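You operate a simulated robot arm through the tools that you are given. There is no shell and no other tool. Be economical: measure what you need, move in short steps, check, and stop when the job is done.

You run a simulated robot arm. Do the job below in one go: nothing can be reset, and whatever is moved stays where it is left.

TASK
Push the hose collar up, heat the tall analyser and run a sample.
Fine: grey valve open, orange key on; press the green key once at READY and wait for RUN DONE; collar up before the run, no drips; leave the tuning knobs alone.

It is judged by the outcome, as a careful person would: the job done as asked, and still so three seconds after it is handed in. It fails if anything else is knocked over, pushed out of place, dropped, spilled or broken.

THE ROBOT
A 6-joint arm with a two-finger parallel gripper on a trunk, on a base that drives. Base frame: it is fixed to the floor where the robot stands at the start and does not move with it; the origin is under the middle of the robot, x ahead of it, y to its left, z up. Lengths are in cm, angles in degrees, forces in N, time in s.
With the tool pointing down near the work surface it reaches from about 24 to 68 cm from the robot's upright axis, wherever it stands. Its first joint turns from -166.0 to 166.0 degrees. Places, roughly: blue knob [110, -110, 90]; green key [100, -80, 80]; grey valve [90, 30, 100]; hose collar [80, 0, 80]; orange key [110, -80, 80]; tall analyser [110, 10, 80]; white knob [110, -100, 90]. Payload 4.1 kg.
The tool frame sits at the grasp point between the pads (the TCP): z along the fingers, y along the line on which they close. The tips reach 2.3 cm beyond it. The gripper opens to 9.4 cm. The fingers are 3.8 cm wide and 1 cm thick; the gripper's body (5.4 by 9.6 cm) begins 3.9 cm behind the TCP.
Orientation is that of the tool frame in the base frame, as a unit quaternion [x, y, z, w]. With the fingers straight down and closing along the base's y, the tool's x points along the base's -x, its y along +y and its z along -z.

THE INTERFACE
- The arm moves only by the tool send_rows. Its argument "targets" is one flat list of numbers, 7 for each row, row after row: the shift along the tool's x, y, z in m, then the turn, a rotation vector about the tool's x, y, z in degrees, then the finger opening in m, from 0 to 0.094. In form: [dx, dy, dz, ax, ay, az, claw, dx, dy, dz, ax, ay, az, claw, ...]. A call has 1 to 20 rows; each row shifts and turns the commanded pose from where the row before left it, along the tool's axes as they then stand. A row lasts 0.2 s, in which the tool goes at most 5 cm and 8.6 degrees; a call with a longer step from one row to the next is refused whole, and so is a gripper value outside its range. Where a pose cannot be reached the arm comes as near as it can. A force on the tool above 40 N (or 10 N above the force at the start of the call, whichever is more), or a blocked arm, ends the call early, and 0.2 s more pass. The fingers move at their own pace (about 4.5 cm/s each) and stop on an object; they squeeze with about 32 N. The grip force told is the motor's: it shows also when the fingers shut on nothing. Time passes only in rows, and 0.2 s behind the last, so rows that do not move let the fingers close. It gives the time, the measured TCP pose, the force on the tool (base axes), the opening and the grip force at its end, in the units of the frame above (readings bear some noise), with the torque about the TCP (base axes, N m) and any sound that the robot's microphone picked up.
- Cameras (640 x 400 px; columns grow to the right, rows downward): "scene" is now at [4.43, 16.79, 136.14]; the picture's right is [0.01, -1.00, 0.00], its down [-0.39, -0.00, -0.92] and it looks along [0.92, 0.01, -0.39] (base axes); focal length 286 px, centre (320, 200). "wrist" rides on the gripper at [8.6, 1.6, -7.4] in the tool frame; the picture's right is [-0.18, 0.98, 0.00], its down [-0.58, -0.11, -0.81] and it looks along [-0.79, -0.15, 0.59] (tool axes); focal length 243 px, centre (320, 200). There is no depth. A picture from a camera that has moved, and an enlarged one, comes with that camera's place and axes in the base frame and with its lens. The place of the scene camera against the robot may be out by one fixed shift of up to 1.8 cm in any direction.
- grab_frame(camera): a new picture of that camera. No time passes.
- raise_lower(by): slides the trunk up (or, below 0, down) by that many cm; the arm and the scene camera ride with it, the base frame stays. It gives what a move gives, with no picture.
- steer(legs): drives the robot by 1 to 6 legs, each [ahead, turn to the left] in cm and degrees, along the robot's own axes; the way and the turn of a leg run together, so that a leg with both is an arc; at most 150 cm and 180 degrees a leg. The arm and the cameras ride along, it lands a little off, and it stops where it bumps. It gives what a move gives.
- pan_tilt(pan, tilt): turns the head with the scene camera to pan (to the left, within 155 degrees either way) and tilt (down, from -29 to 69), counted from straight ahead of the robot. It gives what a move gives.
- enlarge(camera, box): a new picture of the part [left, top, right, bottom] of that camera's present view, enlarged. No time passes.
- sign_off(): hands the job in; it is judged then, once.

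Work in short steps. Places have to be worked out from the pictures, the camera data and where the tool is seen: move nearer, look again, correct. Check each grasp and each placing, and mend what went wrong. You have 120 turns and 98 pictures in all, those below and enlarged ones among them. Open the gripper and draw the arm clear of the work before you hand the job in, unless the task says otherwise; then end with one line.

The tools are called after ">>>" as name(argument=value, ...) on one line, values as JSON. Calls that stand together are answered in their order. send_rows: Moves the arm, as the interface text tells. Its arguments: {"type":"object","properties":{"targets":{"type":"array","items":{"type":"number"}}},"required":["targets"]} The other tools are called the same way: raise_lower (by) slides the trunk up or down; steer (legs) drives the base; pan_tilt (pan, tilt) turns the head that bears the scene camera; grab_frame (camera) takes a picture; enlarge (camera, box) takes an enlarged picture of a part of a camera's view; sign_off () hands the job in.

At the start:

```text
clock: 0.0
position: [42.97, 0.28, 115.39]
ee_rot: [0.0, 1.0, 0.001, 0.0]
wrist_force: [-0.2, -0.1, -0.1]
ft_torque: [0.03, 0.01, 0.02]
finger_gap: 9.4
grasp_force: 0.0
trunk travel left (down, up): [-29.0, 30.0]
robot x, y, heading: [-0.34, 0.22, 0.1]
head pan, tilt: [0.5, 22.8]
```

scene: 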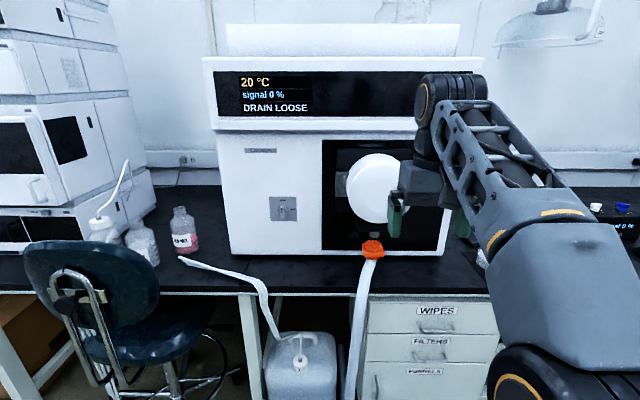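
wrist: 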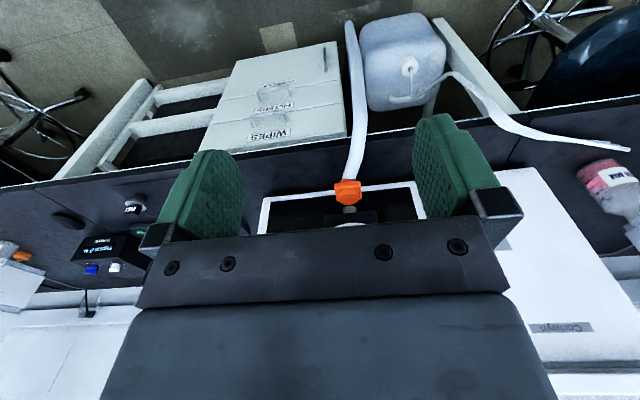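

The display says DRAIN LOOSE, and the orange collar is below the white drum. I'll zoom in on the collar and valve, and look to the right where the keys are.

>>> enlarge(camera="scene", box=[220, 130, 460, 280])

>>> pan_tilt(pan=-45, tilt=25)

>>> grab_frame(camera="scene")

```text
2.67 times, centred on (340, 205) of scene
camera zoom: at [4.43, 16.79, 136.14], right [0.01, -1.0, 0.0], down [-0.39, 0.0, -0.92], along [0.92, 0.01, -0.39], focal length 764 px, centre (267, 187)
```

zoom: 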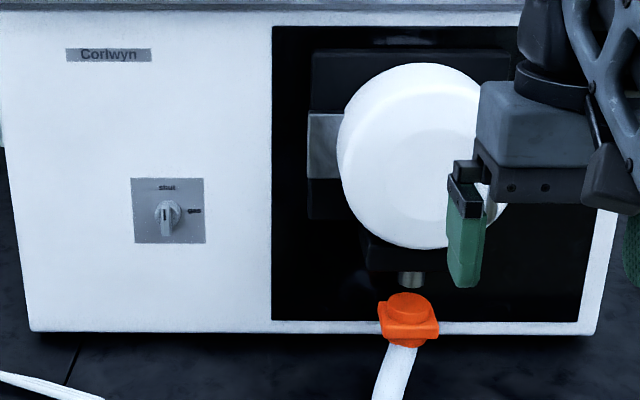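

```text
clock: 1.1
position: [43.05, 0.14, 115.51]
ee_rot: [0.001, 1.0, 0.0, 0.0]
wrist_force: [0.4, 0.1, -0.2]
ft_torque: [0.01, -0.02, -0.02]
finger_gap: 9.39
grasp_force: 0.0
trunk travel left (down, up): [-29.0, 30.0]
robot x, y, heading: [0.13, -0.17, 0.0]
head pan, tilt: [-45.0, 25.0]
```

```text
94 pictures are left
camera scene: at [1.69, 10.2, 135.8], right [-0.71, -0.71, 0.0], down [-0.3, 0.3, -0.91], along [0.64, -0.64, -0.42], focal length 286 px, centre (320, 200)
```

scene: 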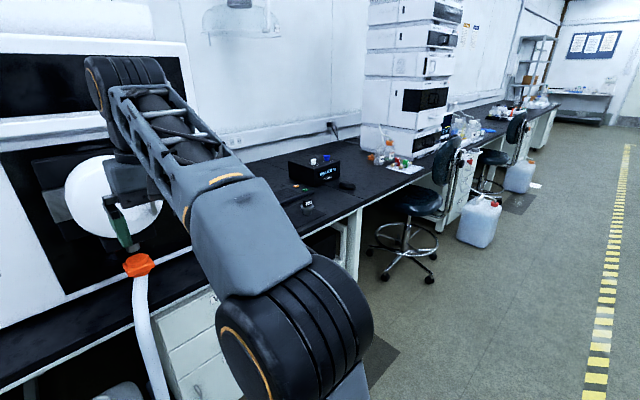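

The valve pointer looks vertical, at "shut", with "open" to its right. I'll zoom on the black control box and keys.

>>> enlarge(camera="scene", box=[260, 130, 380, 220])

>>> enlarge(camera="wrist", box=[40, 180, 200, 300])

```text
4.44 times, centred on (320, 175) of scene
camera zoom: at [1.69, 10.2, 135.8], right [-0.71, -0.71, 0.0], down [-0.3, 0.3, -0.91], along [0.64, -0.64, -0.42], focal length 1273 px, centre (320, 311)
```

zoom: 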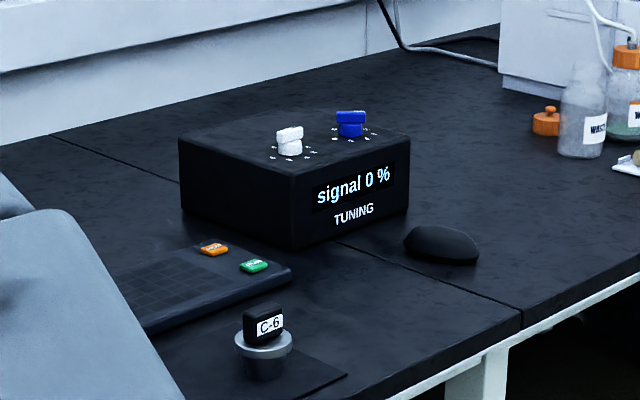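

```text
3.33 times, centred on (120, 240) of wrist
camera zoom: at [34.31, 1.91, 123.0], right [0.18, 0.98, 0.0], down [0.58, -0.11, 0.81], along [0.79, -0.15, -0.59], focal length 809 px, centre (987, 67)
```

zoom: 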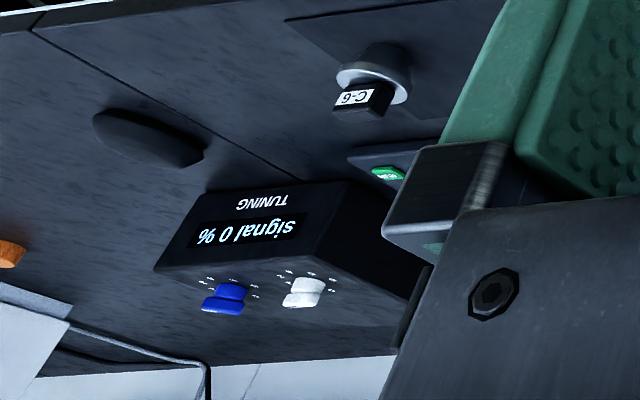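

I estimate the collar at about (79, 0, 88), with the spigot just above it. I'll turn the gripper 180° about its axis so the wrist camera ends up on top when the tool later points forward.

>>> send_rows(targets=[0, 0, 0, 0, 0, 8.5, 0.094, 0, 0, 0, 0, 0, 8.5, 0.094, 0, 0, 0, 0, 0, 8.5, 0.094, 0, 0, 0, 0, 0, 8.5, 0.094, 0, 0, 0, 0, 0, 8.5, 0.094, 0, 0, 0, 0, 0, 8.5, 0.094, 0, 0, 0, 0, 0, 8.5, 0.094, 0, 0, 0, 0, 0, 8.5, 0.094, 0, 0, 0, 0, 0, 8.5, 0.094, 0, 0, 0, 0, 0, 8.5, 0.094, 0, 0, 0, 0, 0, 8.5, 0.094, 0, 0, 0, 0, 0, 8.5, 0.094, 0, 0, 0, 0, 0, 8.5, 0.094, 0, 0, 0, 0, 0, 8.5, 0.094, 0, 0, 0, 0, 0, 8.5, 0.094, 0, 0, 0, 0, 0, 8.5, 0.094, 0, 0, 0, 0, 0, 8.5, 0.094, 0, 0, 0, 0, 0, 8.5, 0.094, 0, 0, 0, 0, 0, 8.5, 0.094, 0, 0, 0, 0, 0, 8.5, 0.094])

```text
clock: 5.3
position: [42.92, 0.37, 115.37]
ee_rot: [0.996, 0.086, -0.001, 0.0]
wrist_force: [-0.3, 0.1, 0.4]
ft_torque: [-0.02, 0.07, -0.01]
finger_gap: 9.41
grasp_force: 0.1
trunk travel left (down, up): [-29.0, 30.0]
robot x, y, heading: [-0.21, 0.18, 0.1]
head pan, tilt: [-45.0, 25.0]
```

Yaw worked. I'll finish it, move forward a little and tilt the tool to point ahead.

>>> send_rows(targets=[0.04, 0, 0, 0, 0, 5, 0.094, 0.04, 0, 0, 0, 0, 4.9, 0.094, 0.02, 0, 0, 0, 0, 0, 0.094, 0, 0, 0, 0, 8.2, 0, 0.094, 0, 0, 0, 0, 8.2, 0, 0.094, 0, 0, 0, 0, 8.2, 0, 0.094, 0, 0, 0, 0, 8.2, 0, 0.094, 0, 0, 0, 0, 8.2, 0, 0.094, 0, 0, 0, 0, 8.2, 0, 0.094, 0, 0, 0, 0, 8.2, 0, 0.094, 0, 0, 0, 0, 8.2, 0, 0.094, 0, 0, 0, 0, 8.2, 0, 0.094, 0, 0, 0, 0, 8.2, 0, 0.094, 0, 0, 0, 0, 8.0, 0, 0.094])

>>> grab_frame(camera="wrist")

>>> pan_tilt(pan=0, tilt=25)

>>> grab_frame(camera="scene")

```text
clock: 8.3
position: [51.06, -5.6, 112.62]
ee_rot: [0.727, 0.007, 0.687, -0.006]
wrist_force: [0.1, -1.2, -0.4]
ft_torque: [0.05, 0.05, 0.01]
finger_gap: 9.38
grasp_force: 0.0
out of reach, approached as far as the arm can: row 1, 2, 3, 14
trunk travel left (down, up): [-29.0, 30.0]
robot x, y, heading: [-0.45, 0.29, 0.3]
head pan, tilt: [-45.0, 25.0]
```

```text
91 pictures are left
camera wrist: at [44.07, -7.2, 121.83], right [0.01, -0.98, -0.18], down [-0.84, 0.09, -0.53], along [0.54, 0.16, -0.82], focal length 243 px, centre (320, 200)
```

wrist: 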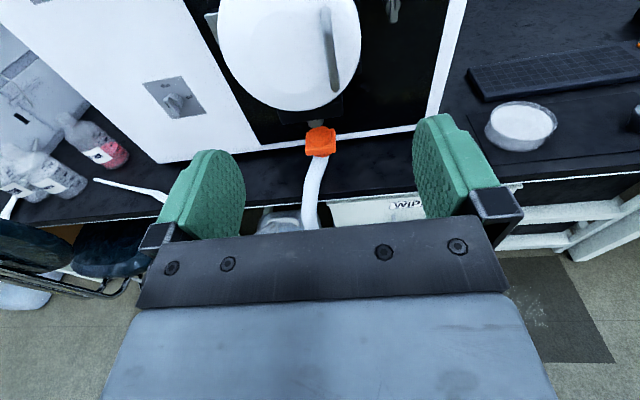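

```text
clock: 9.4
position: [51.18, -5.4, 112.65]
ee_rot: [0.727, 0.008, 0.687, -0.005]
wrist_force: [0.2, 0.5, 0.3]
ft_torque: [0.02, -0.01, -0.01]
finger_gap: 9.4
grasp_force: 0.1
trunk travel left (down, up): [-29.0, 30.0]
robot x, y, heading: [0.06, -0.32, -0.2]
head pan, tilt: [0.0, 25.0]
```

```text
90 pictures are left
camera scene: at [4.38, 16.7, 135.8], right [0.0, -1.0, 0.0], down [-0.42, 0.0, -0.91], along [0.91, 0.0, -0.42], focal length 286 px, centre (320, 200)
```

scene: 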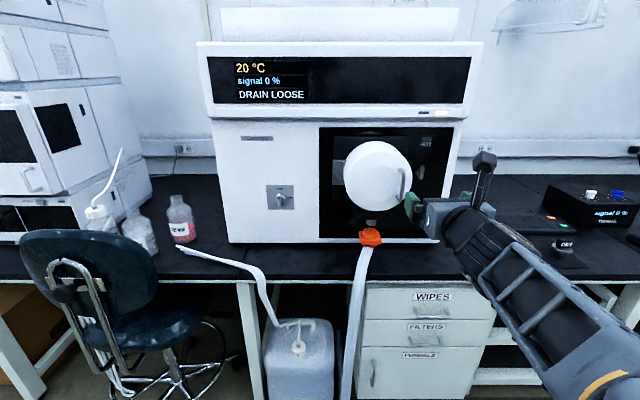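

The tool now points forward with the camera on top. I'll drive ahead 18 cm to bring the collar and valve comfortably in reach.

>>> steer(legs=[[18, 0]])

>>> grab_frame(camera="wrist")

>>> grab_frame(camera="scene")

```text
clock: 10.9
position: [69.06, -5.34, 112.75]
ee_rot: [0.727, 0.006, 0.687, -0.007]
wrist_force: [0.2, -0.1, 0.2]
ft_torque: [0.03, 0.0, 0.0]
finger_gap: 9.39
grasp_force: 0.0
trunk travel left (down, up): [-29.0, 30.0]
robot x, y, heading: [17.8, 0.29, 0.1]
head pan, tilt: [0.0, 25.0]
```

```text
89 pictures are left
camera wrist: at [61.97, -7.13, 121.86], right [0.01, -0.98, -0.19], down [-0.84, 0.09, -0.54], along [0.54, 0.16, -0.82], focal length 243 px, centre (320, 200)
```

wrist: 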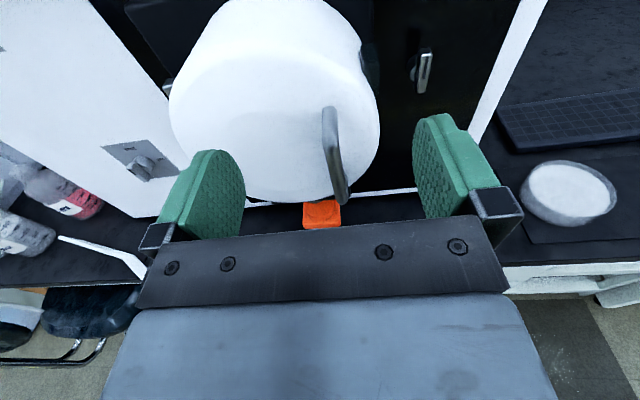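

```text
88 pictures are left
camera scene: at [22.23, 16.73, 135.8], right [0.0, -1.0, 0.0], down [-0.42, 0.0, -0.91], along [0.91, 0.0, -0.42], focal length 286 px, centre (320, 200)
```

scene: 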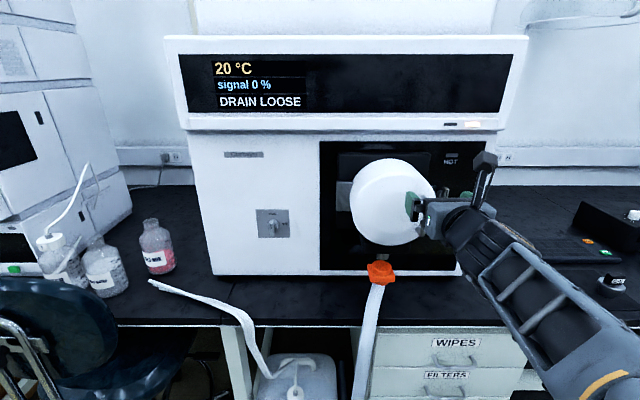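

Triangulating gives the collar centre at about (82, -0.5, 86.5). The door handle ends at about (75, -5, 102), so I need to go in low. Before lowering I'll look at where the arm links are.

>>> pan_tilt(pan=-40, tilt=45)

>>> grab_frame(camera="scene")

```text
clock: 12.0
position: [68.98, -5.44, 112.67]
ee_rot: [0.726, 0.006, 0.687, -0.007]
wrist_force: [0.1, -0.4, -0.3]
ft_torque: [-0.02, -0.01, -0.03]
finger_gap: 9.41
grasp_force: 0.0
trunk travel left (down, up): [-29.0, 30.0]
robot x, y, heading: [17.93, 0.26, 0.1]
head pan, tilt: [-40.0, 45.0]
```

```text
87 pictures are left
camera scene: at [19.28, 11.5, 132.74], right [-0.64, -0.77, 0.0], down [-0.54, 0.45, -0.71], along [0.54, -0.45, -0.71], focal length 286 px, centre (320, 200)
```

scene: 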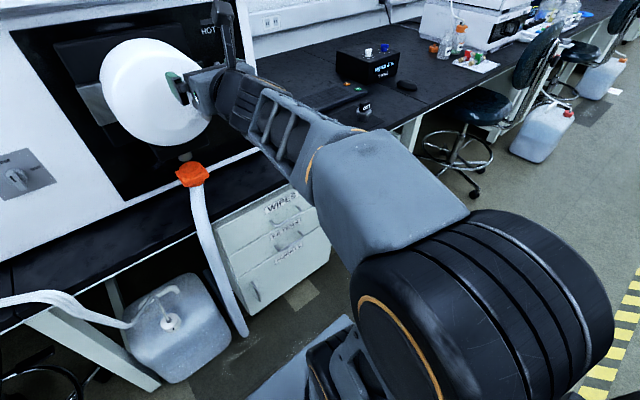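

The arm is folded with the forearm coming from the right, so it's clear to lower. I'll shift left 5 cm and back 2 cm, then lower the trunk.

>>> send_rows(targets=[0, -0.025, -0.01, 0, 1, 0, 0.094, 0, -0.025, -0.01, 0, 1, 0, 0.094, 0, 0, 0, 0, 1, 0, 0.094])

>>> raise_lower(by=-22)

>>> pan_tilt(pan=0, tilt=25)

>>> grab_frame(camera="wrist")

>>> grab_frame(camera="scene")

```text
clock: 12.8
position: [66.79, -0.52, 112.78]
ee_rot: [0.708, 0.008, 0.706, -0.009]
wrist_force: [-0.5, 0.4, 0.3]
ft_torque: [-0.01, -0.02, 0.02]
finger_gap: 9.38
grasp_force: 0.1
trunk travel left (down, up): [-29.0, 30.0]
robot x, y, heading: [18.01, -0.01, 0.0]
head pan, tilt: [-40.0, 45.0]
```

```text
clock: 15.2
position: [66.76, -0.41, 90.8]
ee_rot: [0.709, 0.007, 0.706, -0.009]
wrist_force: [-0.3, -0.3, 0.4]
ft_torque: [0.0, -0.01, 0.01]
finger_gap: 9.43
grasp_force: 0.0
trunk travel left (down, up): [-7.0, 52.0]
robot x, y, heading: [17.83, -0.14, 0.3]
head pan, tilt: [-40.0, 45.0]
```

```text
clock: 16.2
position: [66.89, -0.6, 90.82]
ee_rot: [0.709, 0.006, 0.705, -0.009]
wrist_force: [-0.4, 0.4, -0.4]
ft_torque: [0.0, 0.0, 0.02]
finger_gap: 9.38
grasp_force: 0.1
trunk travel left (down, up): [-7.0, 52.0]
robot x, y, heading: [17.69, 0.02, 0.1]
head pan, tilt: [0.0, 25.0]
```

```text
86 pictures are left
camera wrist: at [59.41, -2.25, 99.61], right [0.02, -0.98, -0.19], down [-0.81, 0.09, -0.58], along [0.59, 0.16, -0.79], focal length 243 px, centre (320, 200)
```

wrist: 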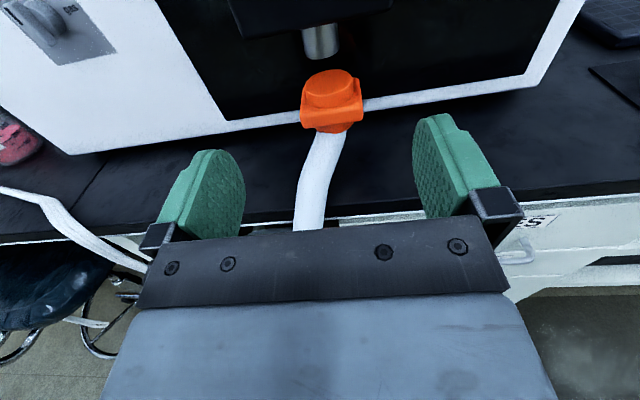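

```text
85 pictures are left
camera scene: at [22.25, 16.72, 113.79], right [0.0, -1.0, 0.0], down [-0.42, 0.0, -0.91], along [0.91, 0.0, -0.42], focal length 286 px, centre (320, 200)
```

scene: 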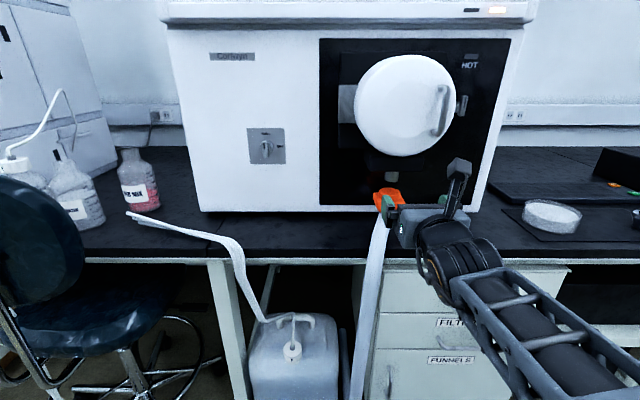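

The collar flange works out at about (83, -0.2, 85) and the spigot tip at z ≈ 89.8, so it needs roughly 3–5 cm of lift. I'll come down to z ≈ 86 and move forward 7 cm with the fingers open, then look again.

>>> send_rows(targets=[-0.025, 0, 0, 0, 0, 0, 0.094, -0.022, 0, 0, 0, 0, 0, 0.094, 0, 0, 0.035, 0, 0, 0, 0.094, 0, 0, 0.035, 0, 0, 0, 0.094])

>>> grab_frame(camera="wrist")

>>> enlarge(camera="scene", box=[320, 130, 480, 230])

```text
clock: 17.2
position: [73.65, -1.96, 86.26]
ee_rot: [0.709, 0.009, 0.705, -0.011]
wrist_force: [-0.2, -0.8, -0.3]
ft_torque: [0.0, 0.04, 0.01]
finger_gap: 9.38
grasp_force: 0.1
out of reach, approached as far as the arm can: row 1, 2, 3, 4
trunk travel left (down, up): [-7.0, 52.0]
robot x, y, heading: [18.08, 0.16, 0.2]
head pan, tilt: [0.0, 25.0]
```

```text
84 pictures are left
camera wrist: at [66.23, -3.69, 95.13], right [0.03, -0.98, -0.19], down [-0.81, 0.09, -0.58], along [0.58, 0.17, -0.79], focal length 243 px, centre (320, 200)
```

wrist: 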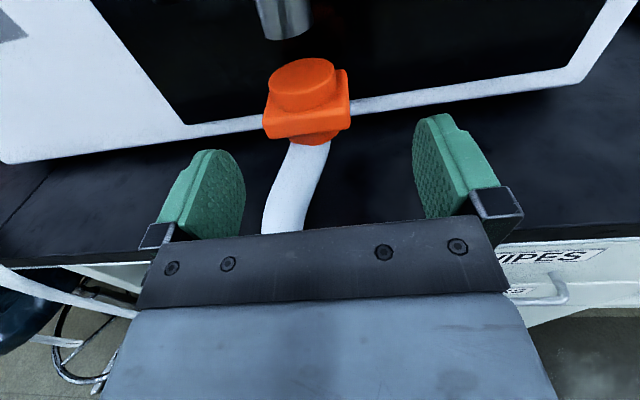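

```text
4.00 times, centred on (400, 180) of scene
camera zoom: at [22.21, 16.73, 113.8], right [0.0, -1.0, 0.0], down [-0.42, 0.0, -0.91], along [0.91, 0.0, -0.42], focal length 1146 px, centre (0, 280)
```

zoom: 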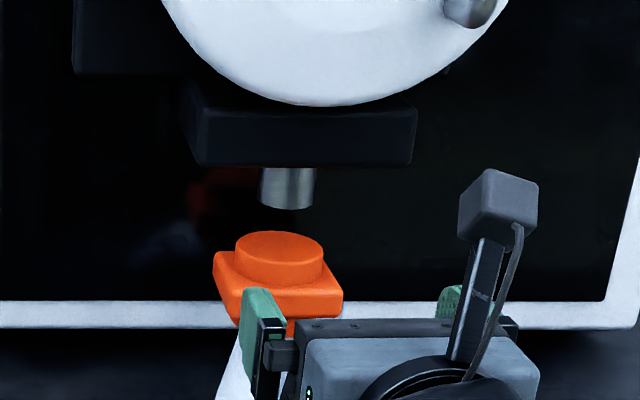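

The forward move drifted y by -1.5 cm. I'll correct y, go forward 5 cm and lower slightly, then recheck.

>>> send_rows(targets=[0, -0.017, 0, 0, 0, 0, 0.094, -0.006, 0, 0.02, 0, 0, 0, 0.094, 0, 0, 0.03, 0, 0, 0, 0.094])

>>> grab_frame(camera="wrist")

```text
clock: 18.0
position: [78.69, -2.26, 85.96]
ee_rot: [0.709, 0.008, 0.705, -0.01]
wrist_force: [-0.4, 0.2, 0.5]
ft_torque: [-0.04, -0.01, -0.02]
finger_gap: 9.39
grasp_force: 0.0
out of reach, approached as far as the arm can: row 1, 3
trunk travel left (down, up): [-7.0, 52.0]
robot x, y, heading: [17.65, 0.14, 0.2]
head pan, tilt: [0.0, 25.0]
```

```text
82 pictures are left
camera wrist: at [71.28, -4.06, 94.78], right [0.03, -0.98, -0.19], down [-0.81, 0.09, -0.58], along [0.58, 0.17, -0.8], focal length 243 px, centre (320, 200)
```

wrist: 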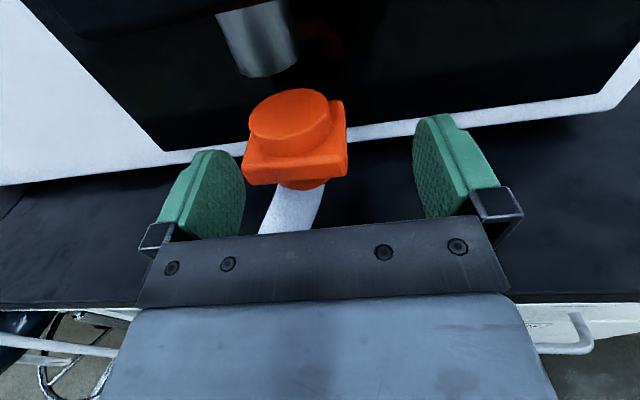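

The left finger is close to the collar, and y isn't following because of some joint limit. I'll back off 4 cm and turn the base 2° left to shift the tool sideways.

>>> send_rows(targets=[0, 0, -0.04, 0, 0, 0, 0.094])

>>> steer(legs=[[0, 2.5]])

>>> grab_frame(camera="wrist")

```text
clock: 18.4
position: [74.66, -2.25, 85.79]
ee_rot: [0.709, 0.009, 0.705, -0.011]
wrist_force: [0.2, 0.2, -0.3]
ft_torque: [0.04, 0.0, 0.0]
finger_gap: 9.41
grasp_force: 0.1
trunk travel left (down, up): [-7.0, 52.0]
robot x, y, heading: [18.1, 0.29, 0.0]
head pan, tilt: [0.0, 25.0]
```

```text
clock: 19.2
position: [74.61, 0.34, 85.76]
ee_rot: [0.708, 0.025, 0.705, -0.026]
wrist_force: [-0.4, -1.0, -0.1]
ft_torque: [-0.01, 0.02, -0.01]
finger_gap: 9.37
grasp_force: 0.0
trunk travel left (down, up): [-7.0, 52.0]
robot x, y, heading: [17.81, -0.06, 2.8]
head pan, tilt: [0.0, 25.0]
```

```text
81 pictures are left
camera wrist: at [67.38, -1.77, 94.63], right [0.07, -0.98, -0.19], down [-0.81, 0.05, -0.58], along [0.58, 0.19, -0.8], focal length 243 px, centre (320, 200)
```

wrist: 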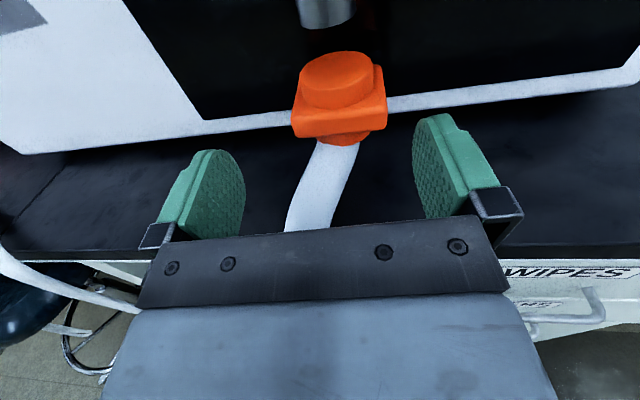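

The tool now sits at y = 0.34 with 4° of yaw. The collar estimate is (82, -0.3, 85). I'll go forward 5 cm with a small move to the right and down.

>>> send_rows(targets=[-0.004, 0.007, 0.0, 0, 0, 0, 0.094, 0, 0, 0.025, 0, 0, 0, 0.094, 0, 0, 0.025, 0, 0, 0, 0.094])

>>> grab_frame(camera="wrist")

>>> enlarge(camera="scene", box=[320, 130, 480, 230])

```text
clock: 20.0
position: [79.73, -0.02, 85.46]
ee_rot: [0.708, 0.025, 0.705, -0.027]
wrist_force: [-0.4, 0.2, 0.2]
ft_torque: [0.02, -0.03, 0.02]
finger_gap: 9.4
grasp_force: 0.2
trunk travel left (down, up): [-7.0, 52.0]
robot x, y, heading: [18.28, -0.12, 2.9]
head pan, tilt: [0.0, 25.0]
```

```text
80 pictures are left
camera wrist: at [72.41, -2.09, 94.17], right [0.07, -0.98, -0.19], down [-0.81, 0.05, -0.58], along [0.58, 0.19, -0.8], focal length 243 px, centre (320, 200)
```

wrist: 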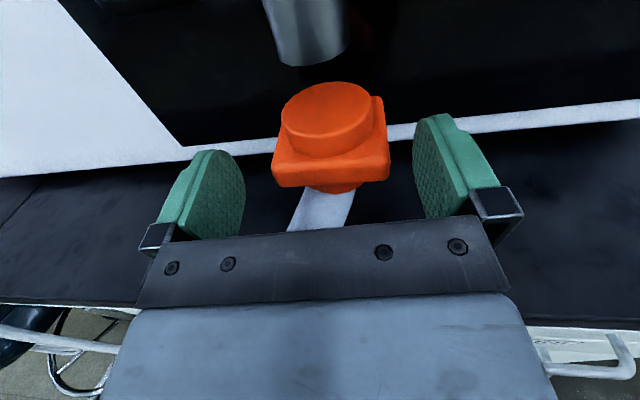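

```text
4.00 times, centred on (400, 180) of scene
camera zoom: at [21.47, 16.85, 113.8], right [0.05, -1.0, 0.0], down [-0.42, -0.02, -0.91], along [0.91, 0.04, -0.42], focal length 1146 px, centre (0, 280)
```

zoom: 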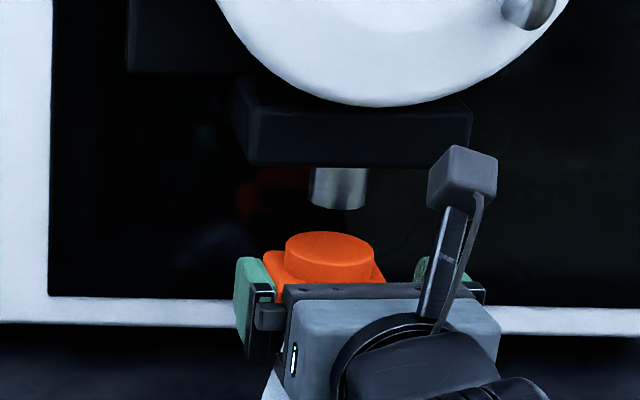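

The collar sits between the fingers. I'll go forward 2 cm more and close.

>>> send_rows(targets=[0, 0.002, 0.02, 0, 0, 0, 0.094, 0, 0, 0, 0, 0, 0, 0.07, 0, 0, 0, 0, 0, 0, 0.05, 0, 0, 0, 0, 0, 0, 0.04, 0, 0, 0, 0, 0, 0, 0.04])

>>> grab_frame(camera="wrist")

```text
clock: 21.2
position: [81.84, -0.2, 85.28]
ee_rot: [0.708, 0.023, 0.705, -0.025]
wrist_force: [4.5, -2.6, 0.6]
ft_torque: [-0.1, -0.18, -1.29]
finger_gap: 6.87
grasp_force: 44.9
trunk travel left (down, up): [-7.0, 52.0]
robot x, y, heading: [17.91, -0.19, 2.7]
head pan, tilt: [0.0, 25.0]
```

```text
78 pictures are left
camera wrist: at [74.48, -2.26, 94.13], right [0.07, -0.98, -0.19], down [-0.81, 0.05, -0.58], along [0.58, 0.19, -0.8], focal length 243 px, centre (320, 200)
```

wrist: 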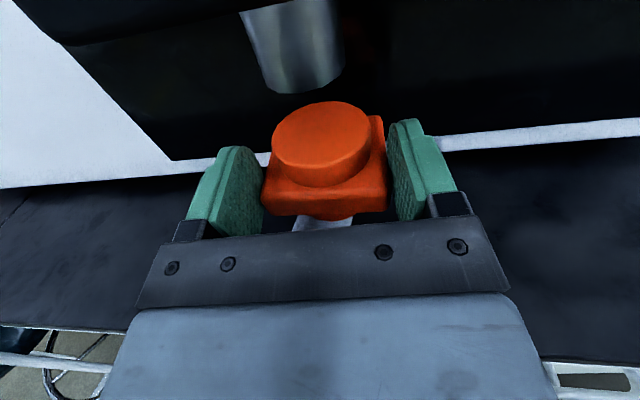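

The collar is gripped (6.9 cm). Lifting gently in 1 cm rows.

>>> send_rows(targets=[0.01, 0, 0, 0, 0, 0, 0.04, 0.01, 0, 0, 0, 0, 0, 0.04, 0.01, 0, 0, 0, 0, 0, 0.04])

>>> enlarge(camera="scene", box=[320, 110, 480, 210])

>>> grab_frame(camera="wrist")

```text
clock: 22.0
position: [81.79, -0.2, 88.44]
ee_rot: [0.708, 0.025, 0.705, -0.026]
wrist_force: [-6.1, -2.2, -1.5]
ft_torque: [-0.04, 0.99, -1.21]
finger_gap: 6.89
grasp_force: 44.6
trunk travel left (down, up): [-7.0, 52.0]
robot x, y, heading: [18.24, -0.36, 2.8]
head pan, tilt: [0.0, 25.0]
```

```text
4.00 times, centred on (400, 160) of scene
camera zoom: at [21.46, 16.82, 113.8], right [0.05, -1.0, 0.0], down [-0.42, -0.02, -0.91], along [0.91, 0.04, -0.42], focal length 1146 px, centre (0, 360)
```

zoom: 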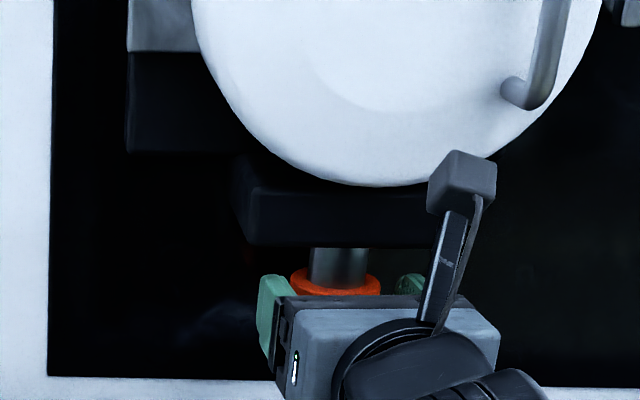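

```text
76 pictures are left
camera wrist: at [74.49, -2.26, 97.18], right [0.07, -0.98, -0.19], down [-0.82, 0.05, -0.58], along [0.57, 0.19, -0.8], focal length 243 px, centre (320, 200)
```

wrist: 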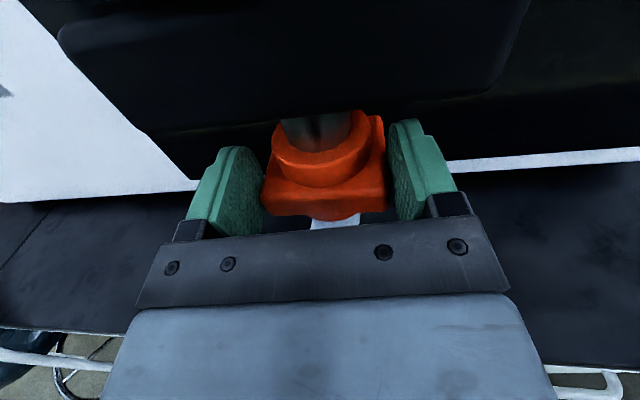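

The collar is riding onto the spigot. I'll continue up gently until it stops, watching force and sound.

>>> send_rows(targets=[0.005, 0, 0, 0, 0, 0, 0.04, 0.005, 0, 0, 0, 0, 0, 0.04, 0.005, 0, 0, 0, 0, 0, 0.04])

>>> pan_tilt(pan=0, tilt=8)

>>> grab_frame(camera="scene")

>>> grab_frame(camera="wrist")

```text
clock: 22.8
position: [81.78, -0.21, 89.86]
ee_rot: [0.708, 0.025, 0.705, -0.027]
wrist_force: [1.1, -4.9, -2.7]
ft_torque: [0.02, -0.39, -1.41]
finger_gap: 6.88
grasp_force: 45.0
trunk travel left (down, up): [-7.0, 52.0]
robot x, y, heading: [17.43, 0.37, 2.6]
head pan, tilt: [0.0, 25.0]
```

```text
clock: 23.6
position: [81.72, -0.18, 89.85]
ee_rot: [0.708, 0.024, 0.705, -0.026]
wrist_force: [3.7, -7.4, -1.0]
ft_torque: [-0.28, -0.28, -1.26]
finger_gap: 6.89
grasp_force: 44.9
trunk travel left (down, up): [-7.0, 52.0]
robot x, y, heading: [18.09, -0.25, 2.8]
head pan, tilt: [0.0, 8.0]
```

```text
75 pictures are left
camera scene: at [21.6, 16.78, 116.56], right [0.05, -1.0, 0.0], down [-0.14, -0.01, -0.99], along [0.99, 0.05, -0.14], focal length 286 px, centre (320, 200)
```

scene: 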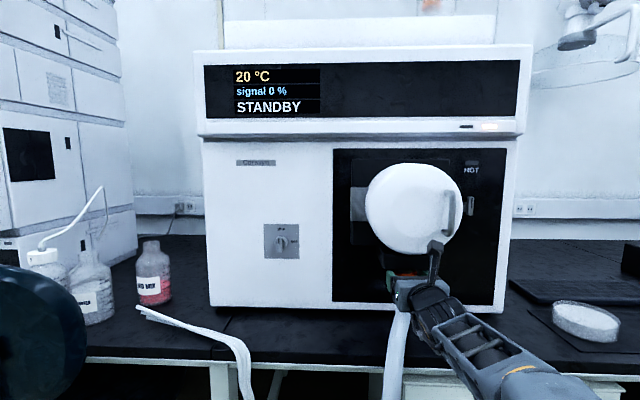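

```text
74 pictures are left
camera wrist: at [74.48, -2.26, 98.66], right [0.07, -0.98, -0.19], down [-0.82, 0.05, -0.58], along [0.58, 0.19, -0.8], focal length 243 px, centre (320, 200)
```

wrist: 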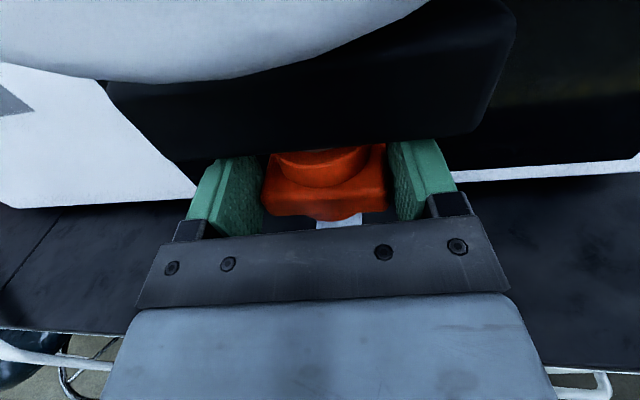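

The display now reads STANDBY. I'll push up a bit more to make sure the collar is fully seated, stopping on a force rise.

>>> send_rows(targets=[0.004, 0, 0, 0, 0, 0, 0.04, 0.004, 0, 0, 0, 0, 0, 0.04])

>>> grab_frame(camera="wrist")

```text
clock: 24.2
position: [81.82, -0.16, 90.06]
ee_rot: [0.713, 0.024, 0.7, -0.026]
wrist_force: [-16.7, -4.1, -29.3]
ft_torque: [-0.16, 0.64, -1.26]
finger_gap: 6.86
grasp_force: 44.6
trunk travel left (down, up): [-7.0, 52.0]
robot x, y, heading: [17.82, 0.07, 2.8]
head pan, tilt: [0.0, 8.0]
```

```text
73 pictures are left
camera wrist: at [74.64, -2.26, 98.92], right [0.06, -0.98, -0.19], down [-0.82, 0.05, -0.57], along [0.56, 0.19, -0.8], focal length 243 px, centre (320, 200)
```

wrist: 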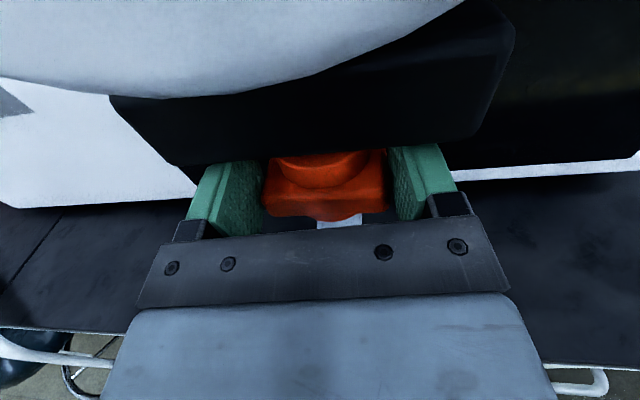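

It hit a firm stop (29 N) at z ≈ 90. I'll release in place, then back straight out and check that the collar stays.

>>> send_rows(targets=[-0.003, 0, 0, 0, 0, 0, 0.06, 0, 0, 0, 0, 0, 0, 0.08, 0, 0, 0, 0, 0, 0, 0.094, 0, 0, 0, 0, 0, 0, 0.094])

>>> send_rows(targets=[0, 0, -0.03, 0, 0, 0, 0.094, 0, 0, -0.04, 0, 0, 0, 0.094, 0, 0, -0.04, 0, 0, 0, 0.094, 0, 0, -0.02, 0, 0, 0, 0.094])

>>> grab_frame(camera="scene")

>>> grab_frame(camera="wrist")

```text
clock: 25.2
position: [81.96, -0.33, 90.29]
ee_rot: [0.709, 0.024, 0.705, -0.025]
wrist_force: [1.7, -9.7, -16.5]
ft_torque: [-0.76, -0.1, -0.04]
finger_gap: 8.95
grasp_force: 0.0
trunk travel left (down, up): [-7.0, 52.0]
robot x, y, heading: [17.8, 0.06, 2.8]
head pan, tilt: [0.0, 8.0]
```

```text
clock: 26.2
position: [68.76, -0.98, 90.46]
ee_rot: [0.707, 0.025, 0.706, -0.026]
wrist_force: [1.0, -0.2, -0.5]
ft_torque: [0.01, 0.05, -0.02]
finger_gap: 9.42
grasp_force: 0.0
trunk travel left (down, up): [-7.0, 52.0]
robot x, y, heading: [17.75, -0.17, 3.0]
head pan, tilt: [0.0, 8.0]
```

```text
72 pictures are left
camera scene: at [21.56, 16.84, 116.56], right [0.05, -1.0, 0.0], down [-0.14, -0.01, -0.99], along [0.99, 0.05, -0.14], focal length 286 px, centre (320, 200)
```

scene: 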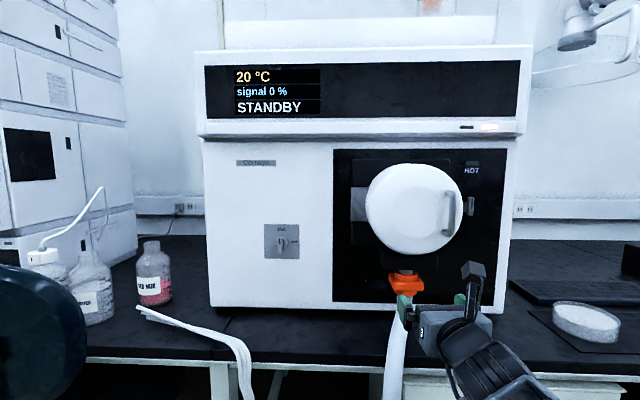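

```text
71 pictures are left
camera wrist: at [61.51, -3.13, 99.27], right [0.07, -0.98, -0.19], down [-0.81, 0.05, -0.58], along [0.58, 0.19, -0.79], focal length 243 px, centre (320, 200)
```

wrist: 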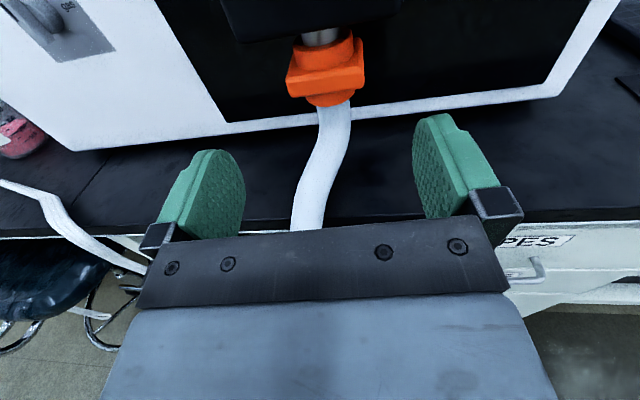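

STANDBY holds after release. I'll zoom to verify the collar's seating and the valve's geometry.

>>> enlarge(camera="scene", box=[360, 230, 456, 290])

>>> enlarge(camera="scene", box=[242, 210, 322, 260])

```text
6.67 times, centred on (408, 260) of scene
camera zoom: at [21.56, 16.84, 116.56], right [0.05, -1.0, 0.0], down [-0.14, -0.01, -0.99], along [0.99, 0.05, -0.14], focal length 1909 px, centre (-267, -200)
```

zoom: 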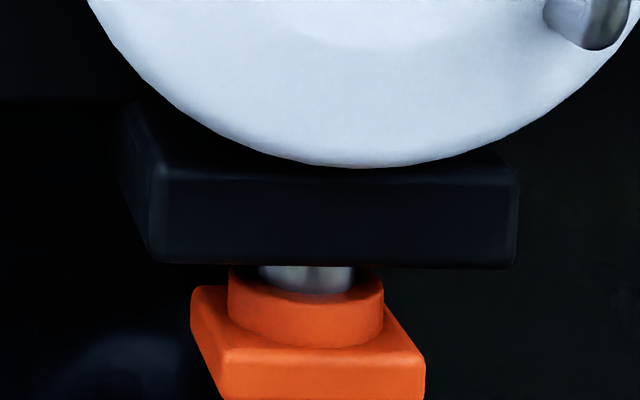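

```text
8.00 times, centred on (282, 235) of scene
camera zoom: at [21.56, 16.84, 116.56], right [0.05, -1.0, 0.0], down [-0.14, -0.01, -0.99], along [0.99, 0.05, -0.14], focal length 2291 px, centre (624, -80)
```

zoom: 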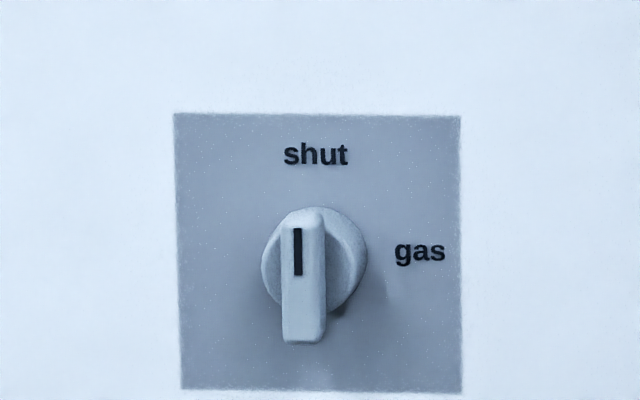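

The collar is on the spigot, but my stop may have been the fingers touching the black block (their tops were at about z 92). To be sure of full seating, I'll re-grip about 1.7 cm lower on the collar and push again.

>>> send_rows(targets=[-0.021, 0, 0.0, 0, 0, 0, 0.094, 0, 0, 0.045, 0, 0, 0, 0.094, 0, 0, 0.045, 0, 0, 0, 0.094, 0, 0, 0.02, 0, 0, 0, 0.094])

>>> grab_frame(camera="wrist")

```text
clock: 27.2
position: [79.61, -0.25, 88.36]
ee_rot: [0.708, 0.025, 0.705, -0.027]
wrist_force: [-0.7, -0.5, -0.2]
ft_torque: [0.01, -0.04, 0.03]
finger_gap: 9.4
grasp_force: 0.0
trunk travel left (down, up): [-7.0, 52.0]
robot x, y, heading: [17.93, -0.21, 2.6]
head pan, tilt: [0.0, 8.0]
```

```text
68 pictures are left
camera wrist: at [72.28, -2.38, 97.18], right [0.07, -0.98, -0.19], down [-0.81, 0.05, -0.58], along [0.58, 0.19, -0.79], focal length 243 px, centre (320, 200)
```

wrist: 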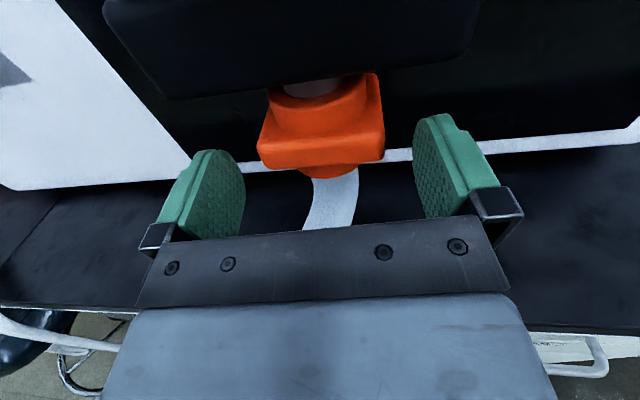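

Clear; moving in 2 cm, closing and lifting in small steps.

>>> send_rows(targets=[0, -0.002, 0.02, 0, 0, 0, 0.094, 0, 0, 0, 0, 0, 0, 0.07, 0, 0, 0, 0, 0, 0, 0.05, 0, 0, 0, 0, 0, 0, 0.04, 0, 0, 0, 0, 0, 0, 0.04, 0.004, 0, 0, 0, 0, 0, 0.04, 0.004, 0, 0, 0, 0, 0, 0.04, 0.004, 0, 0, 0, 0, 0, 0.04])

>>> grab_frame(camera="wrist")

```text
clock: 29.1
position: [81.61, -0.12, 88.68]
ee_rot: [0.715, 0.021, 0.698, -0.024]
wrist_force: [0.5, -5.8, -5.7]
ft_torque: [-0.19, -0.73, -1.7]
finger_gap: 6.87
grasp_force: 44.8
trunk travel left (down, up): [-7.0, 52.0]
robot x, y, heading: [18.1, 0.16, 2.5]
head pan, tilt: [0.0, 8.0]
stopped in row 8: the force on the tool passed its limit (the readings are from after the stop); the commanded pose is now the measured one
```

```text
67 pictures are left
camera wrist: at [74.49, -2.23, 97.68], right [0.06, -0.98, -0.19], down [-0.83, 0.06, -0.56], along [0.56, 0.19, -0.81], focal length 243 px, centre (320, 200)
```

wrist: 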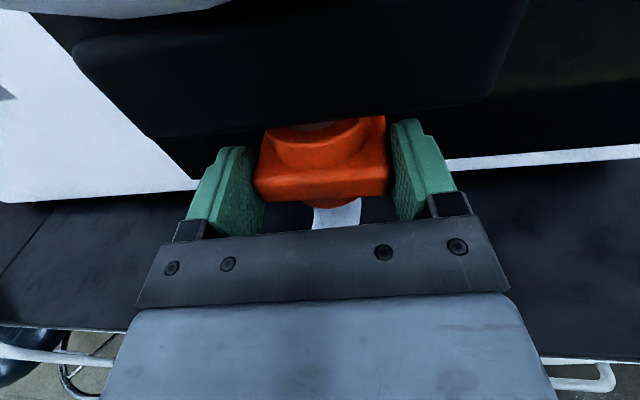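

The force limit tripped while the collar did not rise, so it is at its end stop. I'll release and retreat.

>>> send_rows(targets=[0, 0, 0, 0, 0, 0, 0.06, 0, 0, 0, 0, 0, 0, 0.08, 0, 0, 0, 0, 0, 0, 0.094, 0, 0, 0, 0, 0, 0, 0.094, 0, 0, -0.03, 0, 0, 0, 0.094, 0, 0, -0.04, 0, 0, 0, 0.094, 0, 0, -0.04, 0, 0, 0, 0.094, 0, 0, -0.04, 0, 0, 0, 0.094])

>>> grab_frame(camera="scene")

```text
clock: 30.9
position: [66.73, -1.18, 89.3]
ee_rot: [0.714, 0.023, 0.699, -0.026]
wrist_force: [0.4, -0.6, 0.0]
ft_torque: [-0.01, -0.01, 0.01]
finger_gap: 9.39
grasp_force: 0.1
trunk travel left (down, up): [-7.0, 52.0]
robot x, y, heading: [17.96, -0.09, 2.5]
head pan, tilt: [0.0, 8.0]
```

```text
66 pictures are left
camera scene: at [21.58, 16.82, 116.56], right [0.05, -1.0, 0.0], down [-0.14, -0.01, -0.99], along [0.99, 0.04, -0.14], focal length 286 px, centre (320, 200)
```

scene: 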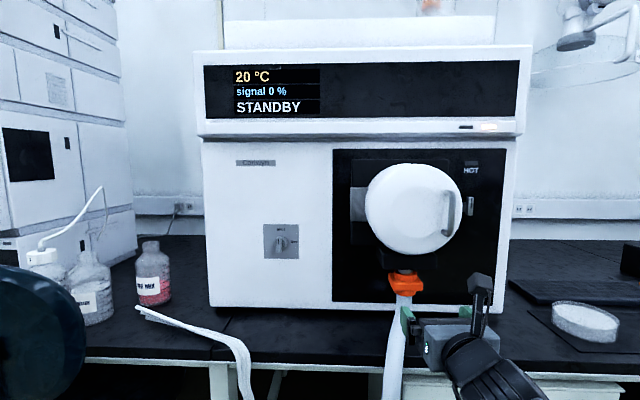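

The collar is up. Now the valve, at about (91, 30.5, 95): I'll raise the trunk 6 cm, turn the base 22° left, and then square the tool to the panel.

>>> raise_lower(by=6)

>>> steer(legs=[[0, 22]])

>>> send_rows(targets=[0, 0, 0, -5, 0, 0, 0.05, 0, 0, 0, -5, 0, 0, 0.05, 0, 0, 0, -5, 0, 0, 0.05, 0, 0, 0, -5, 0, 0, 0.05, 0, 0, 0, -5, 0, 0, 0.05, 0, 0, 0, -1, 0, 0, 0.05])

>>> grab_frame(camera="wrist")

>>> grab_frame(camera="scene")

```text
clock: 31.9
position: [66.68, -1.19, 95.41]
ee_rot: [0.714, 0.023, 0.699, -0.026]
wrist_force: [-0.8, -0.4, 0.3]
ft_torque: [0.01, 0.01, 0.04]
finger_gap: 9.39
grasp_force: 0.1
trunk travel left (down, up): [-13.0, 46.0]
robot x, y, heading: [18.0, -0.14, 2.5]
head pan, tilt: [0.0, 8.0]
```

```text
clock: 33.5
position: [63.43, 17.23, 95.42]
ee_rot: [0.696, 0.159, 0.682, -0.159]
wrist_force: [0.0, -0.5, -0.2]
ft_torque: [0.04, 0.0, -0.01]
finger_gap: 9.39
grasp_force: 0.0
trunk travel left (down, up): [-13.0, 46.0]
robot x, y, heading: [18.21, 0.11, 24.6]
head pan, tilt: [0.0, 8.0]
```

```text
clock: 34.9
position: [64.71, 1.95, 98.65]
ee_rot: [0.715, 0.004, 0.699, 0.0]
wrist_force: [-0.3, 1.0, 1.0]
ft_torque: [-0.01, 0.05, -0.01]
finger_gap: 4.99
grasp_force: 0.0
out of reach, approached as far as the arm can: row 1, 2, 3, 4, 5, 6
trunk travel left (down, up): [-13.0, 46.0]
robot x, y, heading: [17.9, -0.01, 25.0]
head pan, tilt: [0.0, 8.0]
```

```text
65 pictures are left
camera wrist: at [57.45, 0.43, 107.62], right [0.0, -0.98, -0.18], down [-0.82, 0.1, -0.56], along [0.57, 0.15, -0.81], focal length 243 px, centre (320, 200)
```

wrist: 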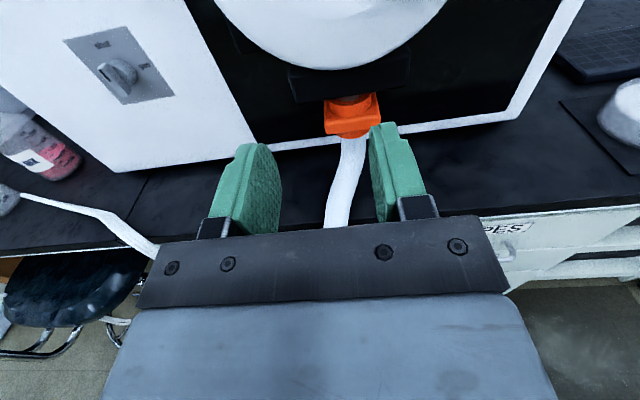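

```text
64 pictures are left
camera scene: at [15.04, 16.54, 122.56], right [0.42, -0.91, 0.0], down [-0.13, -0.06, -0.99], along [0.9, 0.41, -0.14], focal length 286 px, centre (320, 200)
```

scene: 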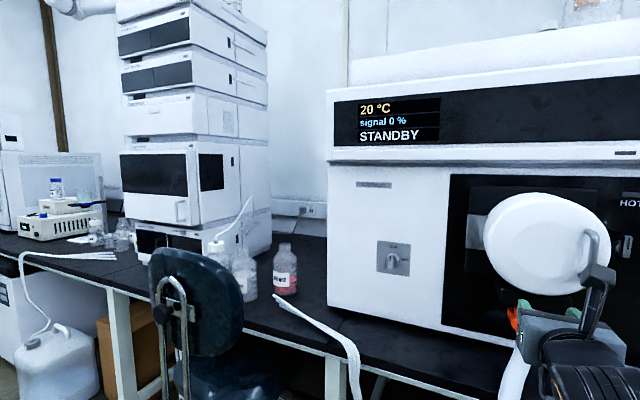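

The pattern of "out of reach" suggests the last wrist joint is at its roll limit from my 180° flip. For the valve, which needs another +90° of roll, I'll roll back by 180° so the camera is underneath; the valve is high enough for that.

>>> send_rows(targets=[0, 0, 0, 0, 0, -8.5, 0.05, 0, 0, 0, 0, 0, -8.5, 0.05, 0, 0, 0, 0, 0, -8.5, 0.05, 0, 0, 0, 0, 0, -8.5, 0.05, 0, 0, 0, 0, 0, -8.5, 0.05, 0, 0, 0, 0, 0, -8.5, 0.05, 0, 0, 0, 0, 0, -8.5, 0.05, 0, 0, 0, 0, 0, -8.5, 0.05, 0, 0, 0, 0, 0, -8.5, 0.05, 0, 0, 0, 0, 0, -8.5, 0.05, 0, 0, 0, 0, 0, -8.5, 0.05, 0, 0, 0, 0, 0, -8.5, 0.05, 0, 0, 0, 0, 0, -8.5, 0.05, 0, 0, 0, 0, 0, -8.5, 0.05, 0, 0, 0, 0, 0, -8.5, 0.05, 0, 0, 0, 0, 0, -8.5, 0.05, 0, 0, 0, 0, 0, -8.5, 0.05, 0, 0, 0, 0, 0, -8.5, 0.05, 0, 0, 0, 0, 0, -8.5, 0.05, 0, 0, 0, 0, 0, -8.5, 0.05])

```text
clock: 39.1
position: [64.73, 2.02, 98.62]
ee_rot: [0.059, 0.712, 0.059, 0.697]
wrist_force: [-0.8, 0.7, 0.5]
ft_torque: [0.0, 0.0, -0.06]
finger_gap: 4.98
grasp_force: 0.0
trunk travel left (down, up): [-13.0, 46.0]
robot x, y, heading: [17.47, -0.04, 24.7]
head pan, tilt: [0.0, 8.0]
```

Now the final 10° of roll, then left about 28 cm and down to z ≈ 95.5, staying at x ≈ 66.

>>> send_rows(targets=[0, 0, 0, 0, 0, -5, 0.05, 0, 0, 0, 0, -1, -5, 0.05, 0.01, 0.04, 0, 0, 0, 0, 0.05, 0.01, 0.04, 0, 0, 0, 0, 0.05, 0.01, 0.04, 0, 0, 0, 0, 0.05, 0, 0.04, 0, 0, 0, 0, 0.05, 0, 0.04, 0, 0, 0, 0, 0.05, 0, 0.04, 0, 0, 0, 0, 0.05, 0, 0.04, 0, 0, 0, 0, 0.05])

>>> grab_frame(camera="wrist")

>>> pan_tilt(pan=-5, tilt=15)

>>> grab_frame(camera="scene")

```text
clock: 41.1
position: [65.04, 5.61, 96.81]
ee_rot: [-0.088, 0.72, -0.017, 0.688]
wrist_force: [-0.6, -0.5, 0.3]
ft_torque: [-0.02, 0.02, 0.0]
finger_gap: 5.01
grasp_force: 0.0
out of reach, approached as far as the arm can: row 3, 4, 5, 6, 7, 8, 9
trunk travel left (down, up): [-13.0, 46.0]
robot x, y, heading: [17.77, 0.05, 24.8]
head pan, tilt: [0.0, 8.0]
```

```text
63 pictures are left
camera wrist: at [57.14, 5.24, 88.57], right [-0.09, 1.0, 0.04], down [-0.77, -0.1, 0.63], along [0.63, 0.03, 0.77], focal length 243 px, centre (320, 200)
```

wrist: 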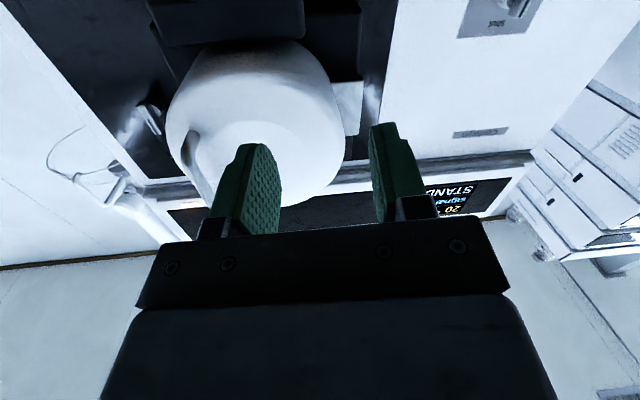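

```text
clock: 41.8
position: [65.11, 5.59, 96.79]
ee_rot: [-0.087, 0.72, -0.017, 0.688]
wrist_force: [0.8, 0.8, -0.3]
ft_torque: [0.01, 0.03, -0.05]
finger_gap: 5.02
grasp_force: 0.0
trunk travel left (down, up): [-13.0, 46.0]
robot x, y, heading: [17.86, 0.15, 24.8]
head pan, tilt: [-5.0, 15.0]
```

```text
62 pictures are left
camera scene: at [15.42, 15.81, 121.43], right [0.34, -0.94, 0.0], down [-0.24, -0.09, -0.97], along [0.91, 0.33, -0.26], focal length 286 px, centre (320, 200)
```

scene: 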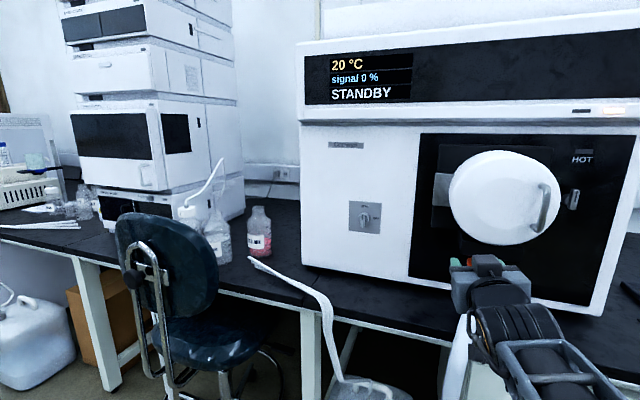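

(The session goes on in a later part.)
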